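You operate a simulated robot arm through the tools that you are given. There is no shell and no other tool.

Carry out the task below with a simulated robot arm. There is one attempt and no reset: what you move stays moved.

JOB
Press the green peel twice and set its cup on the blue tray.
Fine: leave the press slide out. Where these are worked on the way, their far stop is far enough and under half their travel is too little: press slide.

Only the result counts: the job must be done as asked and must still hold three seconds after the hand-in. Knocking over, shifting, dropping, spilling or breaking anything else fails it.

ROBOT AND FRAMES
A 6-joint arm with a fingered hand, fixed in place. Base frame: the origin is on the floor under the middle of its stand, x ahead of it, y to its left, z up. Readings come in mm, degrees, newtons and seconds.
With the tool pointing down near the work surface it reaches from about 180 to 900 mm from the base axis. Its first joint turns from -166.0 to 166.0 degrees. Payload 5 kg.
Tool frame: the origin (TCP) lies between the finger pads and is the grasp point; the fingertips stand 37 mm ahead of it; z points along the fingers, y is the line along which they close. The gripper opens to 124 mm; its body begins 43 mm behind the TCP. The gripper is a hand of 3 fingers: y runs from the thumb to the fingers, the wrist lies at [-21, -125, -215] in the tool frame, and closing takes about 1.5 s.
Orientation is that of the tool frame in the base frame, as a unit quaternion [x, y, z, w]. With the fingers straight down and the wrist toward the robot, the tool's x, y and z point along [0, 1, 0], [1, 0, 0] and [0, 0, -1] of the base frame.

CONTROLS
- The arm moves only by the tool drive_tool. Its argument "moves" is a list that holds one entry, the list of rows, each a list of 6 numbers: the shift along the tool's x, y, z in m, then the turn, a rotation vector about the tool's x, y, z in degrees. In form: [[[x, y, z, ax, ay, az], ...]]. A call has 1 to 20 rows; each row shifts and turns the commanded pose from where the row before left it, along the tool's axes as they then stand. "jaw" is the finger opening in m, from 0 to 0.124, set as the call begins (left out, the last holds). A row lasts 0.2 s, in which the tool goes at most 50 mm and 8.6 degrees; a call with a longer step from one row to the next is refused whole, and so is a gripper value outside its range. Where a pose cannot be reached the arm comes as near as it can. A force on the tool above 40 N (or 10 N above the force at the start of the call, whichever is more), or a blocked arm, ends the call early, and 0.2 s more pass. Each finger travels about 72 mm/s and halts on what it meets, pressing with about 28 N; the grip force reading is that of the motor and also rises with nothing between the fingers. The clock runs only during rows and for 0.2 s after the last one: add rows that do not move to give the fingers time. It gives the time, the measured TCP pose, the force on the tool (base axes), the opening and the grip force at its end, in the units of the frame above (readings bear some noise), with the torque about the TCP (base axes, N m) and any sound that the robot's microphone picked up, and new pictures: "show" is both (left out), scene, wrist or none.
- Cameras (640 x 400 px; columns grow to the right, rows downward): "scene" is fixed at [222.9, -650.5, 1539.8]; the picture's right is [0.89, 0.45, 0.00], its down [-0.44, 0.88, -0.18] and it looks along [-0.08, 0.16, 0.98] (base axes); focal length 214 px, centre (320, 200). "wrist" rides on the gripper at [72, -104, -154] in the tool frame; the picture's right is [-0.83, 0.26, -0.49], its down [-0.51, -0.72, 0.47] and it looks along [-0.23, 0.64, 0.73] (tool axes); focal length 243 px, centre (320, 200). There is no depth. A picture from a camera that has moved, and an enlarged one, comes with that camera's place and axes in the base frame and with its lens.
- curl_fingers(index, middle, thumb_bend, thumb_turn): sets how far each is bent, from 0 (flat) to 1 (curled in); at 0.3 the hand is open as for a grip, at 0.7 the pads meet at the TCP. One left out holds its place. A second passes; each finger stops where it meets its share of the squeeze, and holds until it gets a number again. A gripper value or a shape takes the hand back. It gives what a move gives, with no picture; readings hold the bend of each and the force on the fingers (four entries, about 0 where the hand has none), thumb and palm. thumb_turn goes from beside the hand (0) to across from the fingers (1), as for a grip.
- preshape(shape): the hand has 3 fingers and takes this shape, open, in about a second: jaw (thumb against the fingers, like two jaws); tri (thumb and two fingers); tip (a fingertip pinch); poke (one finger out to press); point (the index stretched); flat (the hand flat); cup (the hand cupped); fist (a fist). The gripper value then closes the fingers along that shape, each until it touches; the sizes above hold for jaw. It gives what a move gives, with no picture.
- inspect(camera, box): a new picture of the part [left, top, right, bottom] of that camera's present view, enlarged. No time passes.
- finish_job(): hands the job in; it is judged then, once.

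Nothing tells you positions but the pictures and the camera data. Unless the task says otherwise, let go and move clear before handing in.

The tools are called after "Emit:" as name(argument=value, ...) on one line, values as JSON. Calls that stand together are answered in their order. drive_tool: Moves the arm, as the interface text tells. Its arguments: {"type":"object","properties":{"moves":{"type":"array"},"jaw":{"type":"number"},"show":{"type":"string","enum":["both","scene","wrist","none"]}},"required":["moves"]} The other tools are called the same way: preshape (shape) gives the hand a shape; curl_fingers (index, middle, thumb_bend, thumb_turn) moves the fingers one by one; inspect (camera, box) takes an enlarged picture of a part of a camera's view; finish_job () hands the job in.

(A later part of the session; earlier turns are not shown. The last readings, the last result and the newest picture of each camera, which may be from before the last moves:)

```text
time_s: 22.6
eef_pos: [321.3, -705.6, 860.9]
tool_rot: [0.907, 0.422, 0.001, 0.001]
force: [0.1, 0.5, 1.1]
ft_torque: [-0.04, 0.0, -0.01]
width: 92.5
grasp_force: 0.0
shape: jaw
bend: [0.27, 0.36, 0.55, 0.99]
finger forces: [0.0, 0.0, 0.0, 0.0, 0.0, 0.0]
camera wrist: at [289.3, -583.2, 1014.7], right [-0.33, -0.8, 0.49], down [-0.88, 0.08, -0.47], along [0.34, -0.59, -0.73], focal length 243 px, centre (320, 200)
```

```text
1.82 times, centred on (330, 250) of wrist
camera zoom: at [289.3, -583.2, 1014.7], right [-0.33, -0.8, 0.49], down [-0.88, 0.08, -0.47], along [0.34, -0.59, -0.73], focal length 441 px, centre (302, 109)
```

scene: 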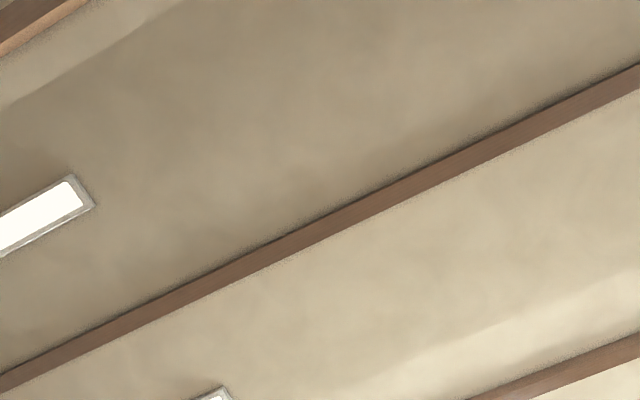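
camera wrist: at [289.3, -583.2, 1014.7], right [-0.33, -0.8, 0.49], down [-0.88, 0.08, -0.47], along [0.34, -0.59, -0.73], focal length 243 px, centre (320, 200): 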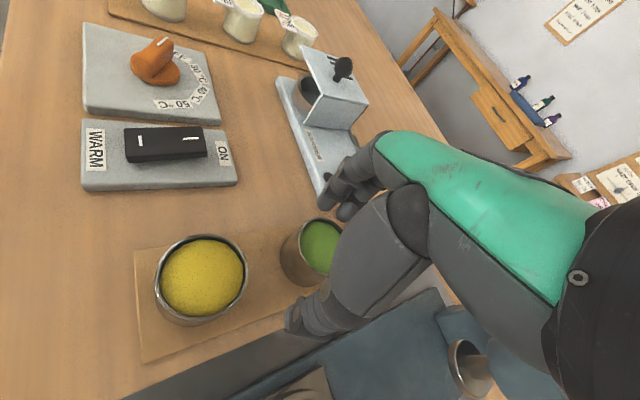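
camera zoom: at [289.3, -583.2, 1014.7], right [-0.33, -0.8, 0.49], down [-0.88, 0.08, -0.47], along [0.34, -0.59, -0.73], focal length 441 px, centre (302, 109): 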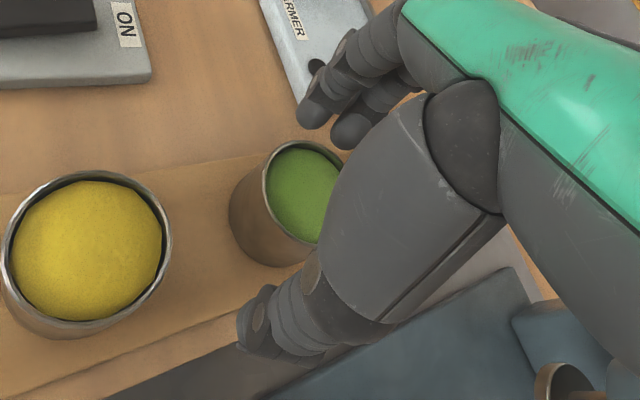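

The cup sits between the thumb and fingers with only a couple of mm of offset. I'll correct that and close.

Emit:
drive_tool(moves=[[[-0.001, 0.0025, 0, 0, 0, 0], [0, 0, 0, 0, 0, 0]]], show="none")

Emit:
drive_tool(moves=[[[0, 0, 0, 0, 0, 0], [0, 0, 0, 0, 0, 0], [0, 0, 0, 0, 0, 0], [0, 0, 0, 0, 0, 0], [0, 0, 0, 0, 0, 0], [0, 0, 0, 0, 0, 0]]], jaw=0.02, show="wrist")

Emit:
inspect(camera="wrist", box=[220, 140, 440, 360])

```text
time_s: 23.2
eef_pos: [324.0, -708.7, 861.9]
tool_rot: [0.907, 0.422, 0.0, 0.0]
force: [-0.5, -0.1, -0.3]
ft_torque: [-0.02, 0.02, -0.03]
width: 92.3
grasp_force: 0.0
shape: jaw
bend: [0.27, 0.36, 0.55, 0.99]
finger forces: [0.0, 0.0, 0.0, 0.0, 0.1, 0.0]
```

```text
time_s: 24.6
eef_pos: [324.7, -708.4, 861.1]
tool_rot: [0.907, 0.422, 0.0, 0.0]
force: [-0.5, 0.6, -0.9]
ft_torque: [0.0, -0.03, 0.01]
width: 43.3
grasp_force: 28.5
shape: jaw
bend: [0.74, 0.53, 0.73, 1.0]
finger forces: [15.9, 8.5, 0.0, 0.0, 24.0, 0.0]
camera wrist: at [290.8, -585.7, 1015.2], right [-0.33, -0.8, 0.49], down [-0.88, 0.08, -0.47], along [0.34, -0.59, -0.73], focal length 243 px, centre (320, 200)
```

wrist: 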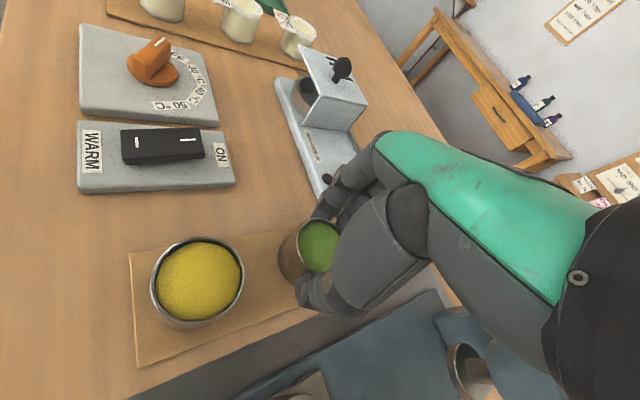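

```text
1.82 times, centred on (330, 250) of wrist
camera zoom: at [290.8, -585.7, 1015.2], right [-0.33, -0.8, 0.49], down [-0.88, 0.08, -0.47], along [0.34, -0.59, -0.73], focal length 441 px, centre (302, 109)
```

zoom: 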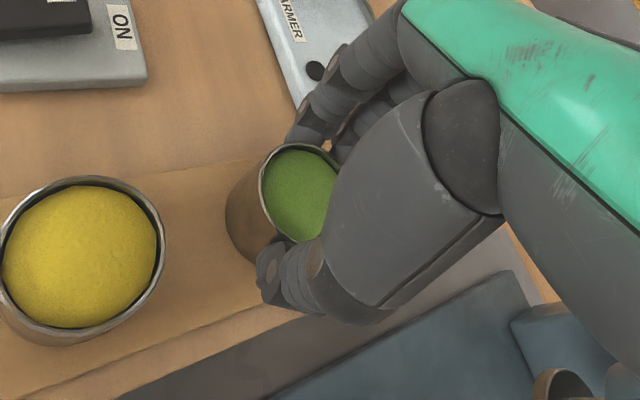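

The grip is firm at 28 N on a width of 43 mm. I'll lift gently and check that the cup comes along upright.

Emit:
drive_tool(moves=[[[0, 0, -0.01, 0, 0, 0], [0, 0, -0.015, 0, 0, 0], [0, 0, -0.015, 0, 0, 0], [0, 0, 0, 0, 0, 0]]], show="wrist")

Emit:
inspect(camera="wrist", box=[220, 140, 440, 360])

```text
time_s: 25.6
eef_pos: [323.4, -709.8, 901.6]
tool_rot: [0.907, 0.422, 0.0, 0.0]
force: [-0.2, -1.1, -0.4]
ft_torque: [-0.02, -0.01, 0.01]
width: 43.3
grasp_force: 27.6
shape: jaw
bend: [0.74, 0.53, 0.73, 1.0]
finger forces: [15.8, 8.5, 0.0, 0.0, 24.0, 0.0]
camera wrist: at [290.2, -587.2, 1055.7], right [-0.34, -0.8, 0.49], down [-0.88, 0.08, -0.47], along [0.34, -0.59, -0.73], focal length 243 px, centre (320, 200)
```

wrist: 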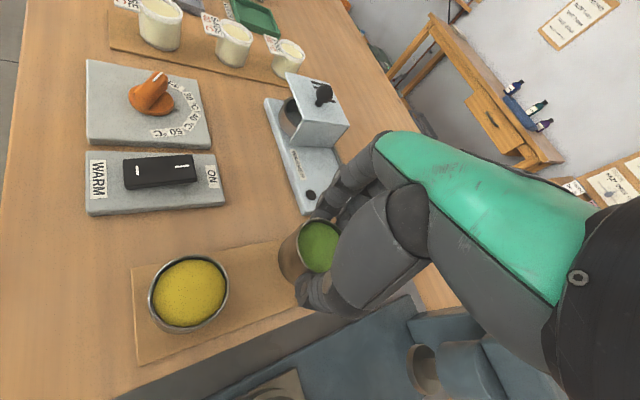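

```text
1.82 times, centred on (330, 250) of wrist
camera zoom: at [290.2, -587.2, 1055.7], right [-0.34, -0.8, 0.49], down [-0.88, 0.08, -0.47], along [0.34, -0.59, -0.73], focal length 441 px, centre (302, 109)
```

zoom: 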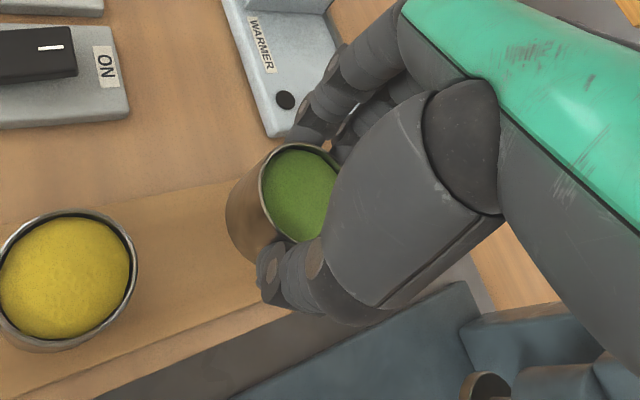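

The cup is lifted and centred in the grip. I'll carry it over the slide's ring at (202, -642), staying high for now.

Emit:
drive_tool(moves=[[[0, 0, -0.02, 0, 0, 0], [-0.00655, -0.034, 0, 0, 0, 0], [-0.00655, -0.034, 0, 0, 0, 0], [-0.00655, -0.034, 0, 0, 0, 0], [-0.00655, -0.034, 0, 0, 0, 0], [0, 0, 0, 0, 0, 0]]], show="wrist")

Emit:
inspect(camera="wrist", box=[200, 160, 440, 390])

```text
time_s: 27.0
eef_pos: [201.4, -640.3, 921.7]
tool_rot: [0.907, 0.422, 0.0, 0.0]
force: [0.0, 0.3, -0.6]
ft_torque: [0.01, 0.02, 0.01]
width: 43.0
grasp_force: 28.0
shape: jaw
bend: [0.74, 0.53, 0.73, 1.0]
finger forces: [16.2, 8.8, 0.0, 0.1, 24.2, 0.0]
camera wrist: at [168.6, -518.5, 1076.5], right [-0.33, -0.8, 0.49], down [-0.88, 0.08, -0.47], along [0.34, -0.59, -0.73], focal length 243 px, centre (320, 200)
```

wrist: 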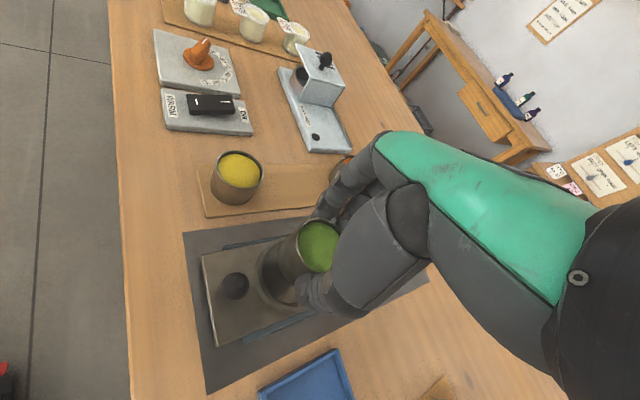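

```text
1.74 times, centred on (320, 275) of wrist
camera zoom: at [168.6, -518.5, 1076.5], right [-0.33, -0.8, 0.49], down [-0.88, 0.08, -0.47], along [0.34, -0.59, -0.73], focal length 422 px, centre (320, 70)
```

zoom: 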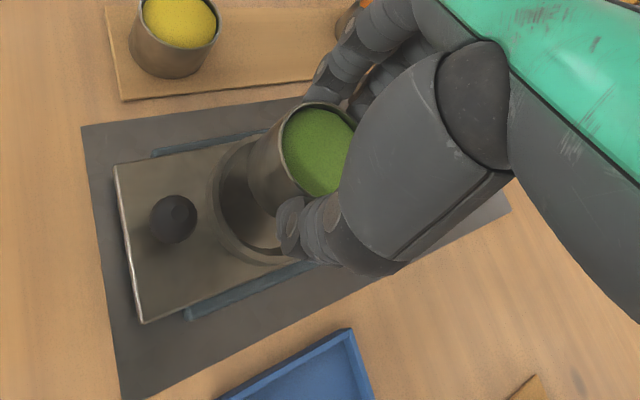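

The ring and knob are where I expected. I'll lower the cup into the ring, then creep down while watching the force.

Emit:
drive_tool(moves=[[[-0.0008, 0.0014, 0.014, 0, 0, 0], [0, 0, 0.014, 0, 0, 0], [0, 0, 0.012, 0, 0, 0], [0, 0, 0, 0, 0, 0]]], show="wrist")

Emit:
drive_tool(moves=[[[0, 0, 0.003, 0, 0, 0], [0, 0, 0, 0, 0, 0]]], show="none")

```text
time_s: 28.0
eef_pos: [204.9, -640.8, 882.6]
tool_rot: [0.907, 0.422, 0.001, 0.0]
force: [-1.7, -0.1, 0.6]
ft_torque: [0.02, 0.05, 0.02]
width: 43.1
grasp_force: 28.4
shape: jaw
bend: [0.74, 0.53, 0.73, 1.0]
finger forces: [15.9, 8.7, 0.0, 0.0, 24.8, 0.0]
camera wrist: at [170.1, -519.1, 1036.2], right [-0.34, -0.8, 0.49], down [-0.88, 0.08, -0.47], along [0.34, -0.59, -0.73], focal length 243 px, centre (320, 200)
```

wrist: 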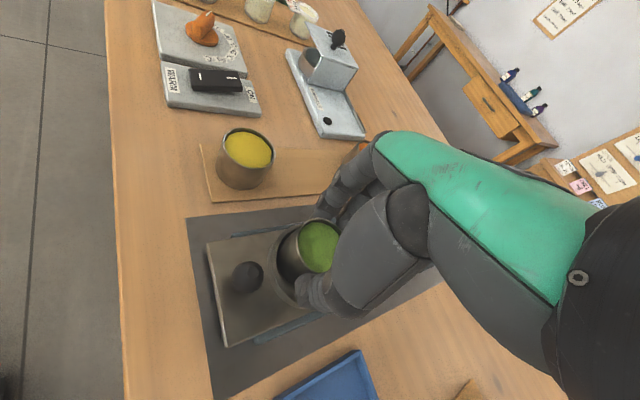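

```text
time_s: 28.6
eef_pos: [203.8, -642.8, 879.7]
tool_rot: [0.907, 0.422, 0.0, 0.002]
force: [-5.0, -1.2, 2.8]
ft_torque: [-0.03, 0.14, 0.01]
width: 43.4
grasp_force: 28.2
shape: jaw
bend: [0.74, 0.53, 0.73, 1.0]
finger forces: [15.5, 9.6, 0.0, 0.0, 27.1, 0.1]
```

There's a slight sideways force of -5 N in x, so the cup is touching the +x side of the taper. I'll shift about 2 mm toward -x and continue.

Emit:
drive_tool(moves=[[[-0.0013, -0.0015, 0, 0, 0, 0], [0, 0, 0, 0, 0, 0]]], show="none")

Emit:
drive_tool(moves=[[[0, 0, 0.002, 0, 0, 0], [0, 0, 0, 0, 0, 0]]], show="wrist")

Emit:
inspect(camera="wrist", box=[200, 180, 400, 360])

```text
time_s: 29.2
eef_pos: [202.3, -642.4, 879.7]
tool_rot: [0.907, 0.422, 0.001, 0.0]
force: [-1.4, -1.5, 0.2]
ft_torque: [-0.03, 0.03, 0.01]
width: 43.1
grasp_force: 27.6
shape: jaw
bend: [0.74, 0.53, 0.73, 1.0]
finger forces: [16.4, 9.3, 0.0, 0.0, 25.2, 0.0]
```

```text
time_s: 29.8
eef_pos: [201.2, -642.8, 878.5]
tool_rot: [0.906, 0.423, 0.001, 0.001]
force: [-0.4, 0.6, 6.5]
ft_torque: [0.0, -0.03, -0.01]
width: 43.2
grasp_force: 27.9
shape: jaw
bend: [0.74, 0.53, 0.73, 1.0]
finger forces: [16.7, 9.2, 0.1, 0.2, 26.2, 0.0]
camera wrist: at [168.4, -519.9, 1031.4], right [-0.34, -0.8, 0.49], down [-0.88, 0.08, -0.47], along [0.34, -0.59, -0.73], focal length 243 px, centre (320, 200)
```

wrist: 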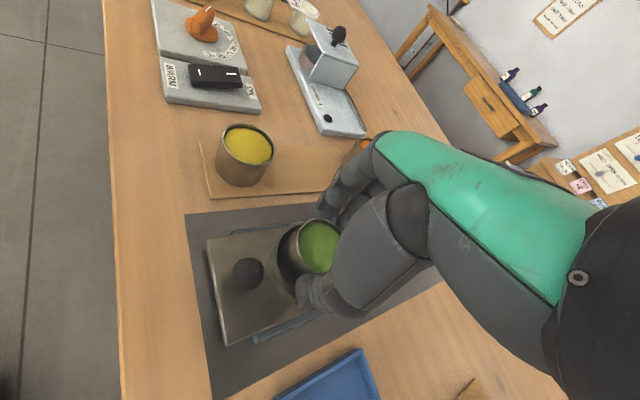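

```text
2.22 times, centred on (300, 270) of wrist
camera zoom: at [168.4, -519.9, 1031.4], right [-0.34, -0.8, 0.49], down [-0.88, 0.08, -0.47], along [0.34, -0.59, -0.73], focal length 539 px, centre (364, 44)
```

zoom: 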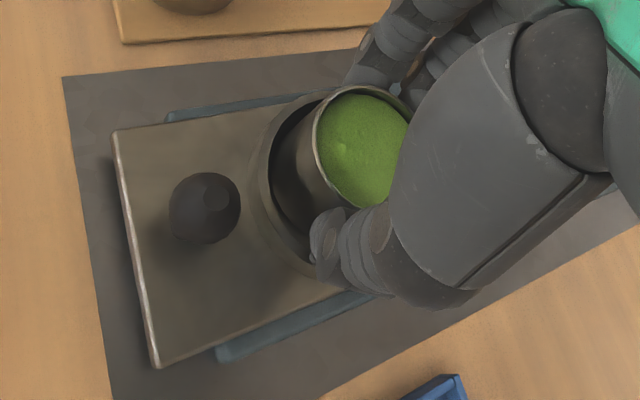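

Contact is purely vertical at +6.5 N with the cup centred in the ring, so it's seated. I'll release and rise.

Emit:
drive_tool(moves=[[[0, 0, 0, 0, 0, 0], [0, 0, 0, 0, 0, 0], [0, 0, 0, 0, 0, 0], [0, 0, 0, 0, 0, 0]]], jaw=0.09, show="wrist")

Emit:
inspect(camera="wrist", box=[200, 180, 400, 360])

```text
time_s: 30.8
eef_pos: [202.3, -641.7, 876.3]
tool_rot: [0.907, 0.422, 0.0, -0.001]
force: [0.7, -0.7, 0.1]
ft_torque: [0.02, 0.0, -0.01]
width: 89.6
grasp_force: 0.0
shape: jaw
bend: [0.27, 0.37, 0.57, 0.99]
finger forces: [0.1, 0.0, 0.0, 0.0, 0.0, 0.0]
camera wrist: at [168.5, -519.8, 1030.7], right [-0.33, -0.8, 0.49], down [-0.88, 0.08, -0.47], along [0.34, -0.59, -0.73], focal length 243 px, centre (320, 200)
```

wrist: 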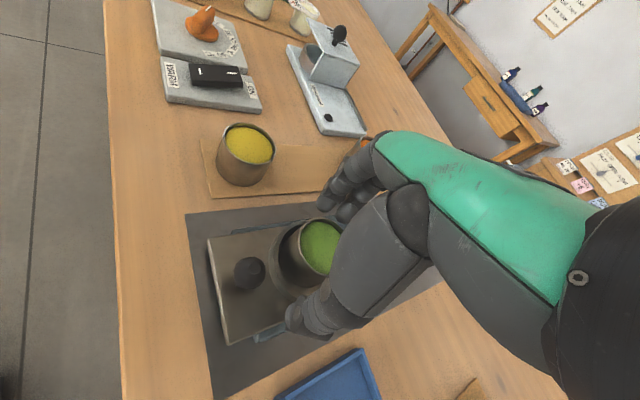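

```text
2.22 times, centred on (300, 270) of wrist
camera zoom: at [168.5, -519.8, 1030.7], right [-0.33, -0.8, 0.49], down [-0.88, 0.08, -0.47], along [0.34, -0.59, -0.73], focal length 539 px, centre (364, 44)
```

zoom: 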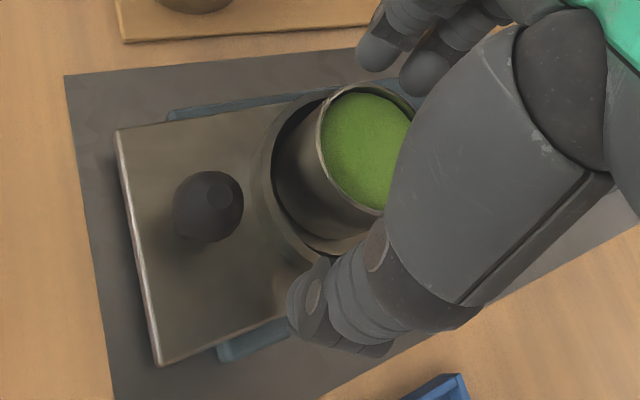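

The cup stands in the ring, so I'll rise, move back toward the robot and turn the hand. My plan is to pinch the slide knob across x with the hand leaning back away from the press head.

Emit:
drive_tool(moves=[[[0, 0, -0.03, 0, 0, 0], [0, 0, -0.03, 0, 0, 0], [0, 0, -0.03, 0, 0, 0], [0.031, -0.0269, 0, 0, 0, 0], [0.031, -0.0269, 0, 0, 0, 0], [0.031, -0.0269, 0, 0, 0, 0], [0, 0, 0, 0, 0, -8], [0, 0, 0, 0, 0, -8], [0, 0, 0, 0, 0, -8], [0, 0, 0, 0, 0, -8], [0, 0, 0, 0, 0, -8], [0, 0, 0, 0, 0, 0]]], show="wrist")

```text
time_s: 33.4
eef_pos: [199.5, -520.7, 967.0]
tool_rot: [0.707, 0.707, -0.001, 0.0]
force: [-0.2, 0.1, -0.7]
ft_torque: [0.0, -0.01, 0.0]
width: 89.7
grasp_force: 0.0
shape: jaw
bend: [0.27, 0.37, 0.57, 0.99]
finger forces: [0.0, 0.0, 0.0, 0.0, 0.1, 0.1]
camera wrist: at [94.8, -446.9, 1120.7], right [0.26, -0.83, 0.49], down [-0.72, -0.51, -0.47], along [0.64, -0.23, -0.73], focal length 243 px, centre (320, 200)
```

wrist: 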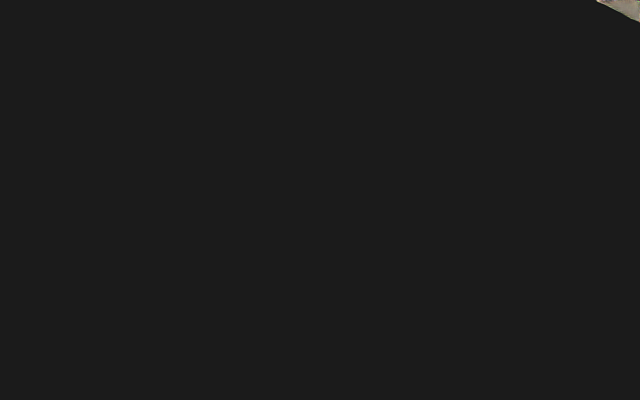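

The camera view is blocked by the arm's own link in this folded pose. I'll swing the yaw back most of the way, to about -50°, and look again.

Emit:
drive_tool(moves=[[[0, 0, 0, 0, 0, 8], [0, 0, 0, 0, 0, 8], [0, 0, 0, 0, 0, 8]]], show="wrist")

```text
time_s: 34.2
eef_pos: [199.0, -519.8, 966.0]
tool_rot: [0.84, 0.543, 0.001, 0.001]
force: [0.0, -0.3, -0.6]
ft_torque: [-0.01, 0.01, -0.01]
width: 90.0
grasp_force: 0.1
shape: jaw
bend: [0.27, 0.37, 0.57, 0.99]
finger forces: [0.0, 0.1, 0.1, 0.1, 0.1, 0.1]
camera wrist: at [133.8, -410.9, 1120.0], right [-0.1, -0.86, 0.49], down [-0.87, -0.17, -0.47], along [0.49, -0.48, -0.73], focal length 243 px, centre (320, 200)
```

wrist: 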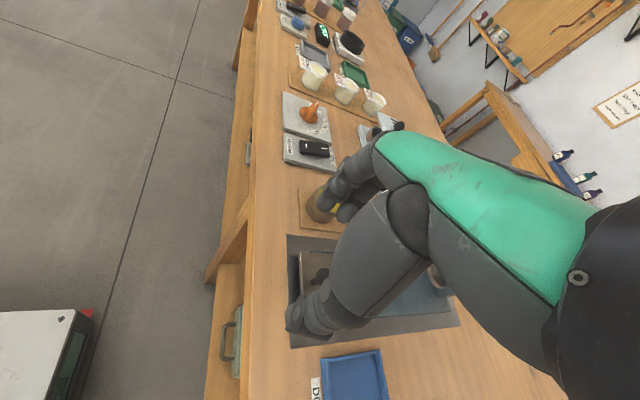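

At yaw -24° the view is fine. I'll keep this yaw, tilt the hand back about 35° so it leans away from the press, narrow the opening and check the view before approaching the knob.

Emit:
drive_tool(moves=[[[0, 0, 0, 0, -7, 0], [0, 0, 0, 0, -7, 0], [0, 0, 0, 0, -7, 0], [0, 0, 0, 0, -7, 0], [0, 0, 0, 0, -7, 0], [0, 0, 0, 0, 0, 0]]], jaw=0.062, show="wrist")

```text
time_s: 35.6
eef_pos: [197.9, -519.3, 965.2]
tool_rot: [0.8, 0.519, -0.253, 0.165]
force: [-0.1, -0.1, 0.5]
ft_torque: [0.01, -0.03, 0.02]
width: 62.6
grasp_force: 0.1
shape: jaw
bend: [0.74, 0.45, 0.69, 1.0]
finger forces: [0.0, 0.0, 0.0, 0.0, 0.1, 0.0]
camera wrist: at [163.7, -342.0, 1050.1], right [0.08, -0.47, 0.88], down [-0.94, -0.33, -0.09], along [0.34, -0.82, -0.46], focal length 243 px, centre (320, 200)
```

wrist: 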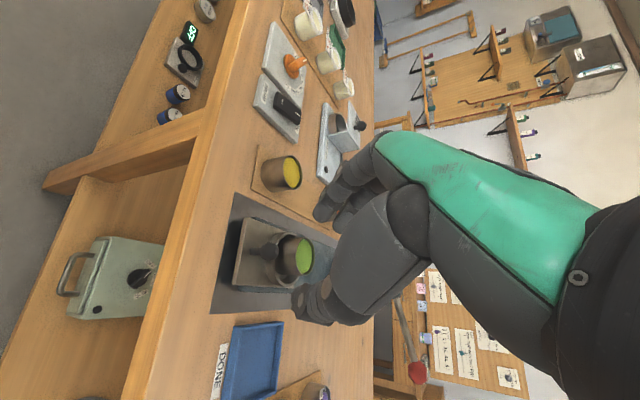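

Emit:
inspect(camera="wrist", box=[210, 180, 370, 340])

Emit:
inspect(camera="wrist", box=[340, 260, 480, 400])

```text
2.50 times, centred on (290, 260) of wrist
camera zoom: at [163.7, -342.0, 1050.1], right [0.08, -0.47, 0.88], down [-0.94, -0.33, -0.09], along [0.34, -0.82, -0.46], focal length 606 px, centre (395, 50)
```

zoom: 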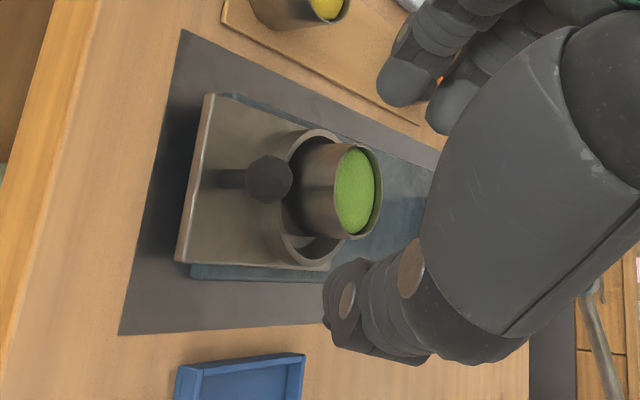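

```text
2.86 times, centred on (410, 330) of wrist
camera zoom: at [163.7, -342.0, 1050.1], right [0.08, -0.47, 0.88], down [-0.94, -0.33, -0.09], along [0.34, -0.82, -0.46], focal length 693 px, centre (63, -171)
```

zoom: 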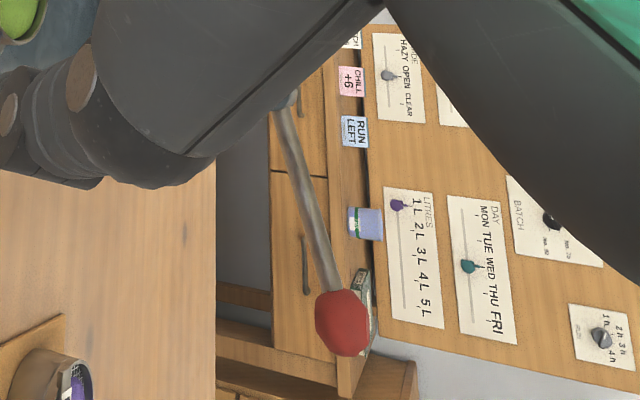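

The knob shows at about (198, -576.5, 851), close to prediction. I'll move to the pre-grasp point above and behind it.

Emit:
drive_tool(moves=[[[0.0116, 0.0113, 0.0198, 0, 0, 0], [0.0116, 0.0113, 0.0198, 0, 0, 0], [0, 0, 0, 0, 0, 0]]], show="wrist")

Emit:
inspect(camera="wrist", box=[210, 160, 390, 360])

```text
time_s: 36.4
eef_pos: [218.3, -531.9, 920.2]
tool_rot: [0.8, 0.519, -0.252, 0.164]
force: [-0.3, 0.5, 0.7]
ft_torque: [0.0, 0.03, 0.0]
width: 62.7
grasp_force: 0.1
shape: jaw
bend: [0.74, 0.45, 0.69, 1.0]
finger forces: [0.1, 0.1, 0.1, 0.1, 0.1, 0.1]
camera wrist: at [183.6, -354.7, 1004.8], right [0.08, -0.47, 0.88], down [-0.94, -0.33, -0.1], along [0.34, -0.82, -0.47], focal length 243 px, centre (320, 200)
```

wrist: 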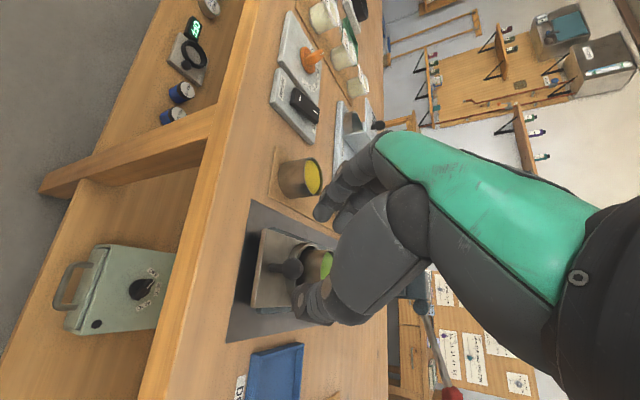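

```text
2.00 times, centred on (300, 260) of wrist
camera zoom: at [183.6, -354.7, 1004.8], right [0.08, -0.47, 0.88], down [-0.94, -0.33, -0.1], along [0.34, -0.82, -0.47], focal length 485 px, centre (360, 80)
```

zoom: 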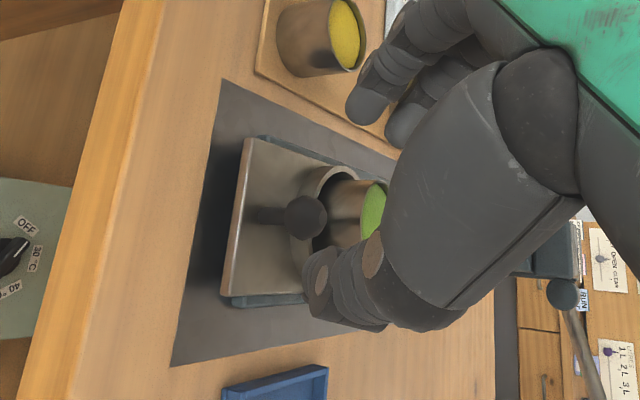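

The knob is aligned in the tool frame: offset (-1, +2) mm and 84 mm ahead. I'll advance 60 mm along the tool axis.

Emit:
drive_tool(moves=[[[0, 0.0005, 0.02, 0, 0, 0], [0, 0.0005, 0.02, 0, 0, 0], [0, 0.0005, 0.02, 0, 0, 0], [0, 0, 0, 0, 0, 0]]], show="wrist")

Emit:
inspect(camera="wrist", box=[210, 160, 390, 360])

```text
time_s: 37.4
eef_pos: [205.9, -564.4, 871.0]
tool_rot: [0.8, 0.519, -0.252, 0.165]
force: [-0.2, 0.9, -0.3]
ft_torque: [-0.02, -0.03, 0.03]
width: 62.7
grasp_force: 0.0
shape: jaw
bend: [0.74, 0.45, 0.69, 1.0]
finger forces: [0.0, 0.0, 0.0, 0.0, 0.0, 0.0]
camera wrist: at [171.1, -386.8, 955.0], right [0.08, -0.47, 0.88], down [-0.94, -0.33, -0.1], along [0.34, -0.82, -0.47], focal length 243 px, centre (320, 200)
```

wrist: 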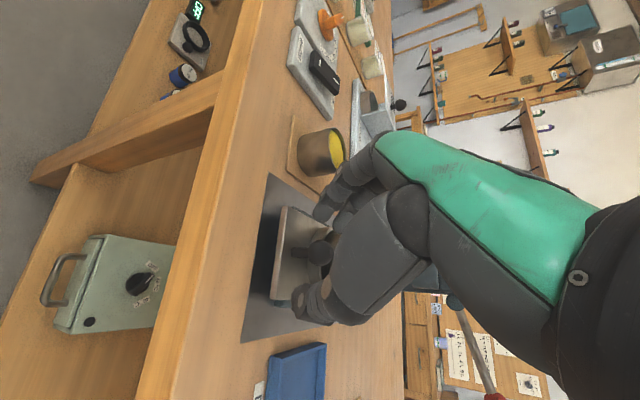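

```text
2.00 times, centred on (300, 260) of wrist
camera zoom: at [171.1, -386.8, 955.0], right [0.08, -0.47, 0.88], down [-0.94, -0.33, -0.1], along [0.34, -0.82, -0.47], focal length 485 px, centre (360, 80)
```

zoom: 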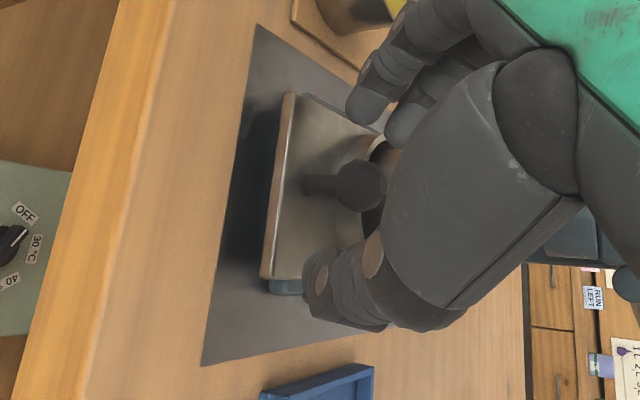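

The knob is between thumb and fingers, so I'll pinch it.

Emit:
drive_tool(moves=[[[0, 0, 0, 0, 0, 0], [0, 0, 0, 0, 0, 0], [0, 0, 0, 0, 0, 0], [0, 0, 0, 0, 0, 0], [0, 0, 0, 0, 0, 0]]], jaw=0.0, show="wrist")

Emit:
inspect(camera="wrist", box=[210, 160, 390, 360])

```text
time_s: 38.6
eef_pos: [206.0, -563.0, 870.3]
tool_rot: [0.8, 0.519, -0.252, 0.164]
force: [-1.7, 0.3, -2.0]
ft_torque: [0.04, 0.03, -0.03]
width: 14.5
grasp_force: 28.1
shape: jaw
bend: [0.72, 0.66, 0.74, 1.0]
finger forces: [14.5, 7.4, 0.1, 0.0, 25.0, 0.0]
camera wrist: at [171.0, -386.6, 955.0], right [0.08, -0.47, 0.88], down [-0.94, -0.33, -0.1], along [0.34, -0.82, -0.47], focal length 243 px, centre (320, 200)
```

wrist: 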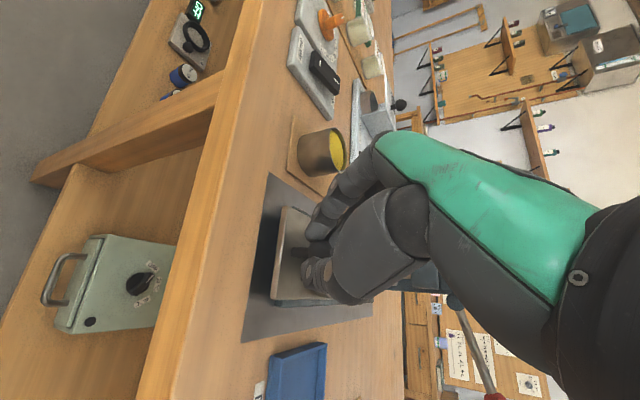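

```text
2.00 times, centred on (300, 260) of wrist
camera zoom: at [171.0, -386.6, 955.0], right [0.08, -0.47, 0.88], down [-0.94, -0.33, -0.1], along [0.34, -0.82, -0.47], focal length 485 px, centre (360, 80)
```

zoom: 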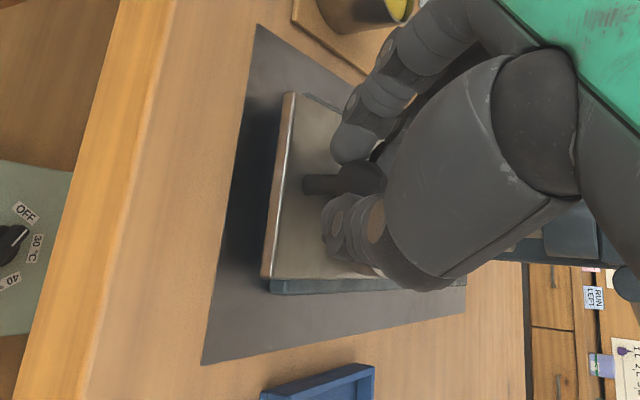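

The knob is pinched at 28 N. I'll push the slide in along -y, slowly at first.

Emit:
drive_tool(moves=[[[-0.00374, 0.00205, 0.00262, 0, 0, 0], [-0.00598, 0.00328, 0.00418, 0, 0, 0], [-0.00598, 0.00328, 0.00418, 0, 0, 0], [0, 0, 0, 0, 0, 0]]], show="wrist")

```text
time_s: 39.6
eef_pos: [205.7, -583.9, 871.0]
tool_rot: [0.801, 0.519, -0.251, 0.163]
force: [1.4, 1.0, -7.1]
ft_torque: [0.13, -0.06, 0.0]
width: 14.4
grasp_force: 27.8
shape: jaw
bend: [0.72, 0.66, 0.74, 1.0]
finger forces: [17.1, 6.5, 0.0, 0.1, 24.1, 0.0]
camera wrist: at [170.8, -407.9, 955.5], right [0.08, -0.47, 0.88], down [-0.94, -0.33, -0.1], along [0.34, -0.82, -0.47], focal length 243 px, centre (320, 200)
```

wrist: 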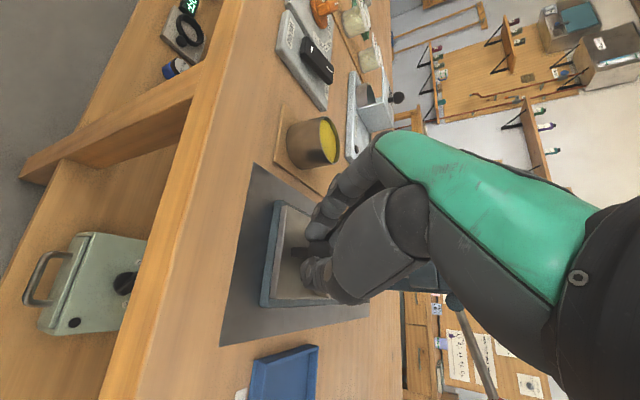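

The slide moves with the hand. I'll continue pushing, with a small downward correction.

Emit:
drive_tool(moves=[[[-0.0084, 0.00492, 0.0071, 0, 0, 0], [-0.00896, 0.00492, 0.00628, 0, 0, 0], [-0.00896, 0.00492, 0.00628, 0, 0, 0], [-0.00896, 0.00492, 0.00628, 0, 0, 0], [-0.00896, 0.00492, 0.00628, 0, 0, 0], [-0.00896, 0.00492, 0.00628, 0, 0, 0], [0, 0, 0, 0, 0, 0]]], show="wrist")

Emit:
inspect(camera="wrist", box=[220, 140, 480, 360])

```text
time_s: 41.2
eef_pos: [206.0, -656.6, 870.7]
tool_rot: [0.801, 0.518, -0.253, 0.163]
force: [-3.9, 0.5, -3.8]
ft_torque: [0.04, 0.08, -0.05]
width: 14.6
grasp_force: 28.0
shape: jaw
bend: [0.72, 0.66, 0.74, 1.0]
finger forces: [15.0, 7.4, 0.0, 0.0, 25.7, 0.1]
camera wrist: at [171.1, -480.5, 955.1], right [0.08, -0.47, 0.88], down [-0.94, -0.33, -0.1], along [0.34, -0.82, -0.47], focal length 243 px, centre (320, 200)
```

wrist: 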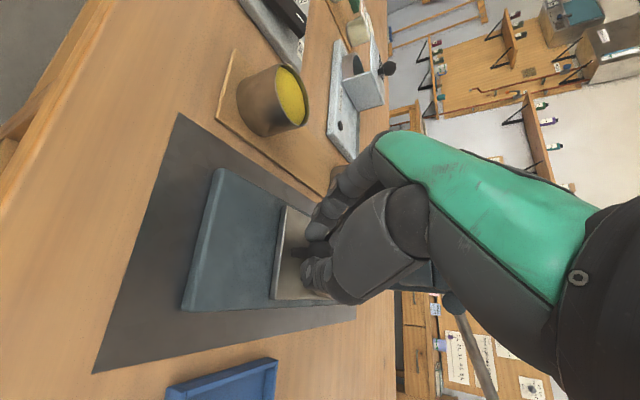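

```text
1.82 times, centred on (350, 250) of wrist
camera zoom: at [171.1, -480.5, 955.1], right [0.08, -0.47, 0.88], down [-0.94, -0.33, -0.1], along [0.34, -0.82, -0.47], focal length 441 px, centre (266, 109)
```

zoom: 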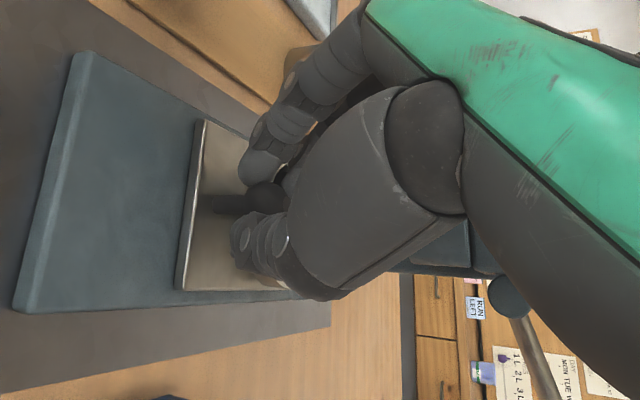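

The slide is in by 93 mm, with roughly 40 mm to go. I'll continue slowly and watch the force for the far stop.

Emit:
drive_tool(moves=[[[-0.00747, 0.0041, 0.00523, 0, 0, 0], [-0.00747, 0.0041, 0.00523, 0, 0, 0], [-0.00747, 0.0041, 0.00523, 0, 0, 0], [0, 0, 0, 0, 0, 0]]], show="wrist")

Emit:
inspect(camera="wrist", box=[220, 140, 480, 360])

```text
time_s: 42.2
eef_pos: [205.4, -687.3, 870.0]
tool_rot: [0.801, 0.518, -0.252, 0.164]
force: [-2.8, -0.6, -2.8]
ft_torque: [0.05, 0.05, -0.02]
width: 14.3
grasp_force: 27.6
shape: jaw
bend: [0.72, 0.66, 0.74, 1.0]
finger forces: [15.3, 7.9, 0.1, 0.0, 25.7, 0.1]
camera wrist: at [171.1, -509.8, 955.1], right [0.08, -0.47, 0.88], down [-0.94, -0.33, -0.1], along [0.34, -0.82, -0.47], focal length 243 px, centre (320, 200)
```

wrist: 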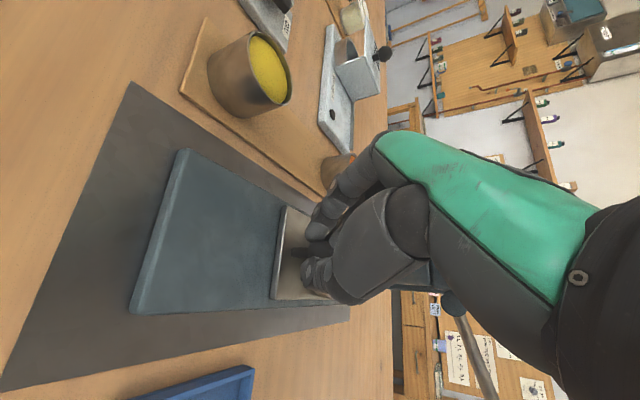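

```text
1.82 times, centred on (350, 250) of wrist
camera zoom: at [171.1, -509.8, 955.1], right [0.08, -0.47, 0.88], down [-0.94, -0.33, -0.1], along [0.34, -0.82, -0.47], focal length 441 px, centre (266, 109)
```

zoom: 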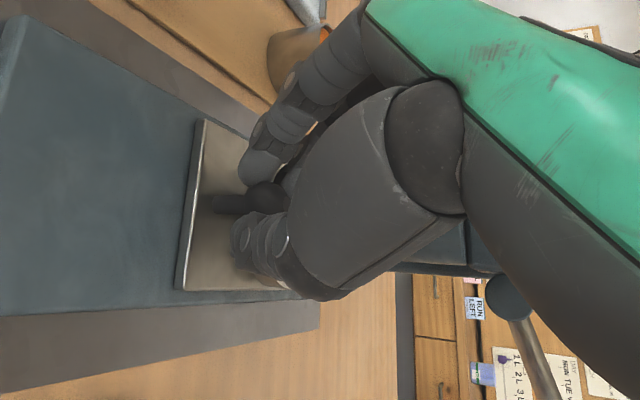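

Emit:
drive_tool(moves=[[[-0.00299, 0.00164, 0.00209, 0, 0, 0], [-0.00299, 0.00164, 0.00209, 0, 0, 0], [0, 0, 0, 0, 0, 0]]], show="none")

Emit:
drive_tool(moves=[[[-0.00299, 0.00164, 0.00209, 0, 0, 0], [0, 0, 0, 0, 0, 0]]], show="none")

```text
time_s: 43.0
eef_pos: [206.1, -695.0, 871.6]
tool_rot: [0.8, 0.519, -0.253, 0.163]
force: [-2.9, -0.4, -2.3]
ft_torque: [0.03, 0.04, -0.01]
width: 14.4
grasp_force: 28.6
shape: jaw
bend: [0.72, 0.66, 0.74, 1.0]
finger forces: [15.5, 8.1, 0.0, 0.1, 25.1, 0.0]
```

```text
time_s: 43.6
eef_pos: [205.7, -698.8, 870.1]
tool_rot: [0.8, 0.519, -0.251, 0.163]
force: [-2.7, 11.5, 0.5]
ft_torque: [0.27, 0.11, -0.11]
width: 14.4
grasp_force: 27.9
shape: jaw
bend: [0.72, 0.66, 0.74, 1.0]
finger forces: [16.9, 6.1, 0.1, 0.0, 29.9, 0.0]
```

Resistance of 11.5 N appears at about 135 mm of travel, which looks like the far stop. One more small nudge will confirm it.

Emit:
drive_tool(moves=[[[-0.00149, 0.00082, 0.00105, 0, 0, 0], [0, 0, 0, 0, 0, 0]]], show="wrist")

Emit:
inspect(camera="wrist", box=[220, 140, 480, 360])

```text
time_s: 44.2
eef_pos: [206.6, -699.4, 871.0]
tool_rot: [0.801, 0.519, -0.251, 0.163]
force: [-5.2, 19.9, 0.4]
ft_torque: [0.48, 0.19, -0.17]
width: 14.5
grasp_force: 28.2
shape: jaw
bend: [0.72, 0.67, 0.74, 1.0]
finger forces: [18.7, 5.2, 0.0, 0.1, 33.2, 0.0]
camera wrist: at [171.4, -522.8, 955.7], right [0.08, -0.47, 0.88], down [-0.94, -0.33, -0.1], along [0.34, -0.82, -0.47], focal length 243 px, centre (320, 200)
```

wrist: 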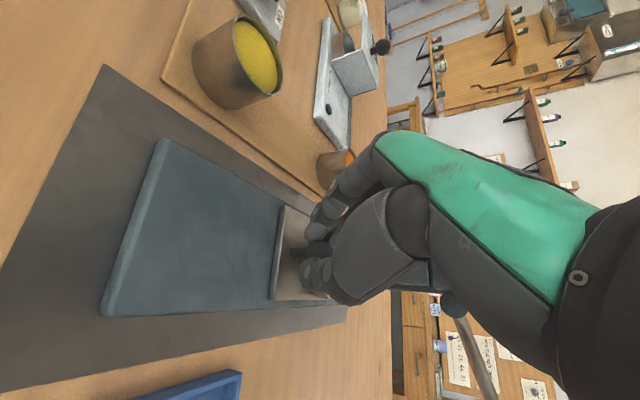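

```text
1.82 times, centred on (350, 250) of wrist
camera zoom: at [171.4, -522.8, 955.7], right [0.08, -0.47, 0.88], down [-0.94, -0.33, -0.1], along [0.34, -0.82, -0.47], focal length 441 px, centre (266, 109)
```

zoom: 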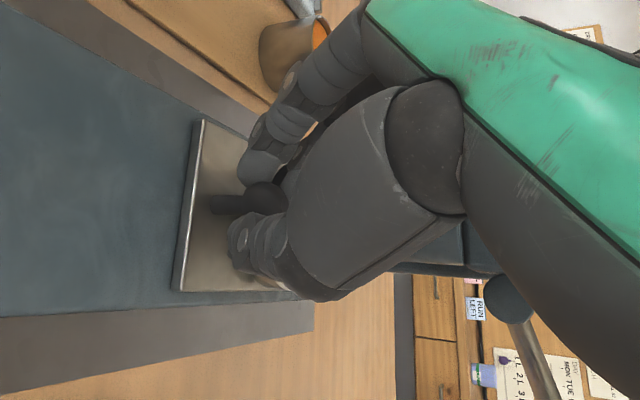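

The far stop is reached at 20 N of push-back. I'll relax the preload, open and back out along the tool axis.

Emit:
drive_tool(moves=[[[0.00149, -0.00082, -0.00105, 0, 0, 0], [0, 0, 0, 0, 0, 0]]], show="none")

Emit:
drive_tool(moves=[[[0, 0, 0, 0, 0, 0], [0, 0, 0, 0, 0, 0], [0, 0, 0, 0, 0, 0], [0, 0, -0.02, 0, 0, 0], [0, 0, -0.02, 0, 0, 0], [0, 0, -0.02, 0, 0, 0], [0, 0, -0.03, 0, 0, 0], [0, 0, 0, 0, 0, 0]]], jaw=0.062, show="wrist")

Emit:
inspect(camera="wrist", box=[220, 140, 480, 360])

```text
time_s: 44.8
eef_pos: [206.8, -698.6, 872.0]
tool_rot: [0.8, 0.519, -0.252, 0.164]
force: [-3.5, 6.4, -6.9]
ft_torque: [0.26, 0.05, -0.07]
width: 14.1
grasp_force: 27.7
shape: jaw
bend: [0.72, 0.67, 0.74, 1.0]
finger forces: [18.6, 6.9, 0.0, 0.1, 27.8, 0.0]
```

```text
time_s: 46.6
eef_pos: [228.7, -651.8, 945.5]
tool_rot: [0.8, 0.519, -0.253, 0.163]
force: [-0.3, -0.1, 0.3]
ft_torque: [-0.01, 0.0, 0.01]
width: 61.4
grasp_force: 0.1
shape: jaw
bend: [0.74, 0.45, 0.69, 1.0]
finger forces: [0.1, 0.0, 0.0, 0.1, 0.0, 0.0]
camera wrist: at [193.1, -474.8, 1029.7], right [0.08, -0.47, 0.88], down [-0.94, -0.33, -0.1], along [0.34, -0.82, -0.47], focal length 243 px, centre (320, 200)
```

wrist: 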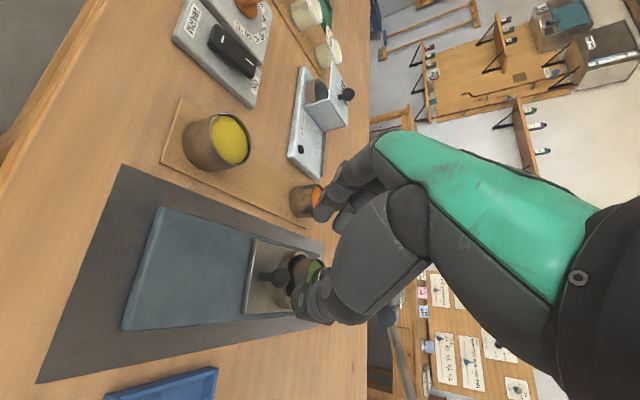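

```text
1.82 times, centred on (350, 250) of wrist
camera zoom: at [193.1, -474.8, 1029.7], right [0.08, -0.47, 0.88], down [-0.94, -0.33, -0.1], along [0.34, -0.82, -0.47], focal length 441 px, centre (266, 109)
```

zoom: 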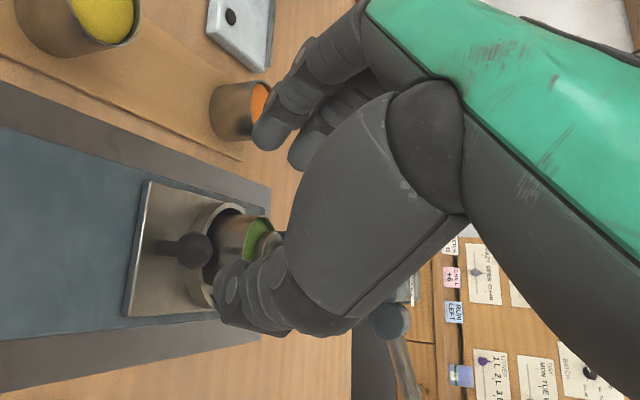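

The slide is fully in with the cup under the plunger, still upright. Next is the lever, so I'll rise, straighten the hand and move to the left side of the press for a clear look at it.

Emit:
drive_tool(moves=[[[-0.0241, 0, -0.0344, 0, 0, 0], [-0.0241, 0, -0.0344, 0, 0, 0], [0, 0, 0, 0, 7, 0], [0, 0, 0, 0, 7, 0], [0, 0, 0, 0, 7, 0], [0, 0, 0, 0, 7, 0], [0, 0, 0, 0, 7, 0], [0, 0, 0, 0, 0, 8], [0, 0, 0, 0, 0, 8], [0, 0, 0, 0, 0, 8], [0, 0, 0, 0, 0, 8], [0, 0, 0, 0, 0, 8], [0, 0, 0, 0, 0, 8], [0, 0, 0, 0, 0, 8], [0, 0, 0, 0, 0, 8], [0, 0, 0, 0, 0, 0]]], jaw=0.0, show="wrist")

```text
time_s: 50.0
eef_pos: [227.4, -652.6, 1029.4]
tool_rot: [1.0, 0.016, 0.0, -0.001]
force: [0.2, 0.6, 0.5]
ft_torque: [0.0, -0.03, 0.02]
width: 0.0
grasp_force: 27.8
shape: jaw
bend: [0.7, 0.7, 0.57, 1.0]
finger forces: [0.1, 0.0, 0.0, 0.0, 0.1, 0.0]
camera wrist: at [296.0, -545.9, 1182.3], right [-0.82, -0.29, 0.49], down [-0.53, 0.7, -0.47], along [-0.21, -0.65, -0.73], focal length 243 px, centre (320, 200)
```

wrist: 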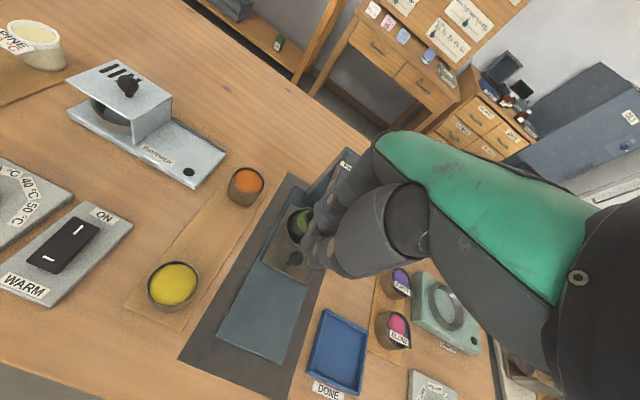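

Emit:
drive_tool(moves=[[[-0.048, 0.0046, 0, 0, 0, 0], [-0.048, 0.0046, 0, 0, 0, 0], [-0.048, 0.0046, 0, 0, 0, 0], [-0.048, 0.0046, 0, 0, 0, 0], [-0.048, 0.0046, 0, 0, 0, 0], [-0.048, 0.0046, 0, 0, 0, 0], [0, 0, 0, 0, 0, 0]]], show="wrist")

Emit:
inspect(camera="wrist", box=[80, 40, 340, 220])

```text
time_s: 51.6
eef_pos: [-59.5, -688.5, 1027.8]
tool_rot: [1.0, 0.017, 0.001, 0.0]
force: [-0.2, -0.2, -0.2]
ft_torque: [0.01, -0.04, -0.06]
width: 0.2
grasp_force: 27.9
shape: jaw
bend: [0.7, 0.7, 0.57, 1.0]
finger forces: [0.1, 0.0, 0.1, 0.0, 0.0, 0.1]
camera wrist: at [8.7, -582.3, 1181.9], right [-0.82, -0.29, 0.49], down [-0.53, 0.7, -0.47], along [-0.21, -0.65, -0.73], focal length 243 px, centre (320, 200)
```

wrist: 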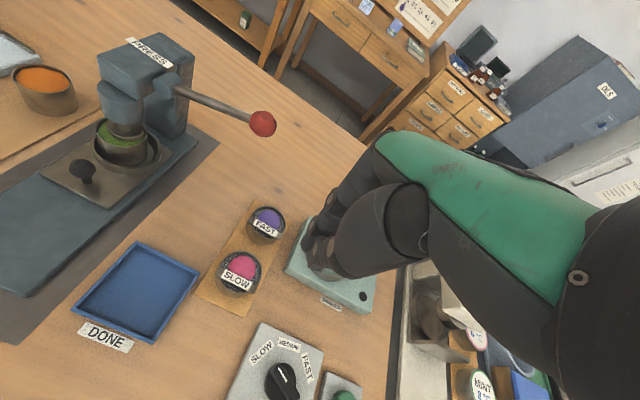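

```text
2.22 times, centred on (210, 130) of wrist
camera zoom: at [8.7, -582.3, 1181.9], right [-0.82, -0.29, 0.49], down [-0.53, 0.7, -0.47], along [-0.21, -0.65, -0.73], focal length 539 px, centre (564, 356)
```

zoom: 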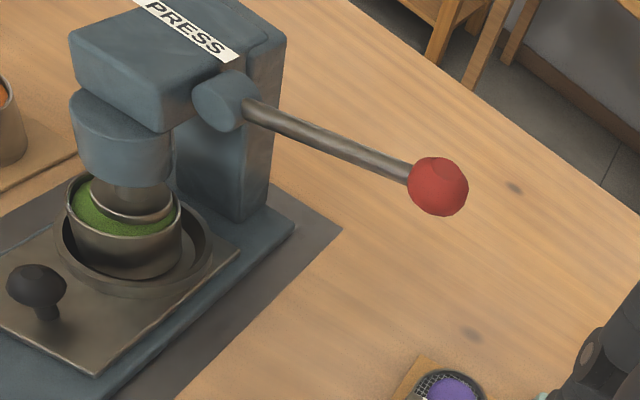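

The lever is clear in this view, with the ball at about (51.5, -812, 981), radius 15 mm, and the plunger sitting just above the green peel in the cup. I'll bring the closed fingertips above the ball.

Emit:
drive_tool(moves=[[[0, 0, -0.032, 0, 0, 0], [0.0267, 0.0318, 0, 0, 0, 0], [0.0267, 0.0318, 0, 0, 0, 0], [0.0267, 0.0318, 0, 0, 0, 0], [0.0267, 0.0318, 0, 0, 0, 0], [0, 0, 0, 0, 0, 0]]], show="wrist")

Emit:
inspect(camera="wrist", box=[180, 130, 420, 330])

```text
time_s: 53.0
eef_pos: [51.6, -810.1, 1061.4]
tool_rot: [1.0, 0.016, 0.0, 0.0]
force: [-0.2, 0.1, -0.3]
ft_torque: [-0.01, 0.0, 0.04]
width: 0.0
grasp_force: 28.4
shape: jaw
bend: [0.7, 0.7, 0.57, 1.0]
finger forces: [0.0, 0.0, 0.0, 0.0, 0.0, 0.0]
camera wrist: at [120.2, -703.7, 1214.9], right [-0.82, -0.29, 0.49], down [-0.53, 0.7, -0.47], along [-0.21, -0.65, -0.73], focal length 243 px, centre (320, 200)
```

wrist: 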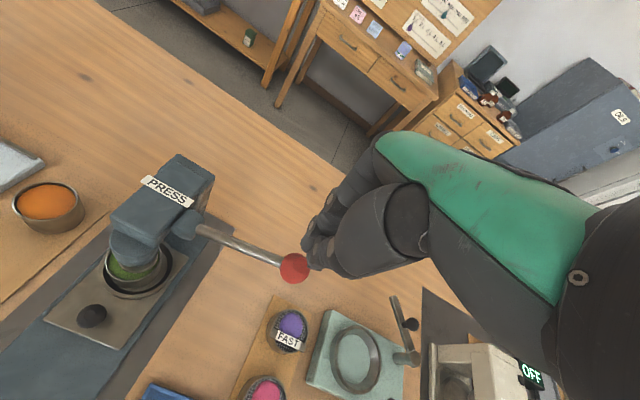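

```text
2.00 times, centred on (300, 230) of wrist
camera zoom: at [120.2, -703.7, 1214.9], right [-0.82, -0.29, 0.49], down [-0.53, 0.7, -0.47], along [-0.21, -0.65, -0.73], focal length 485 px, centre (360, 140)
```

zoom: 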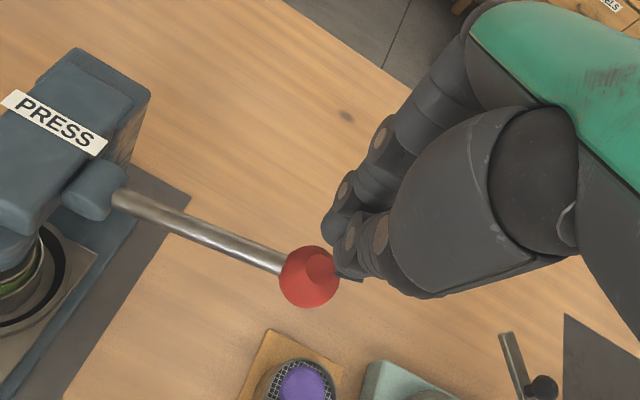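

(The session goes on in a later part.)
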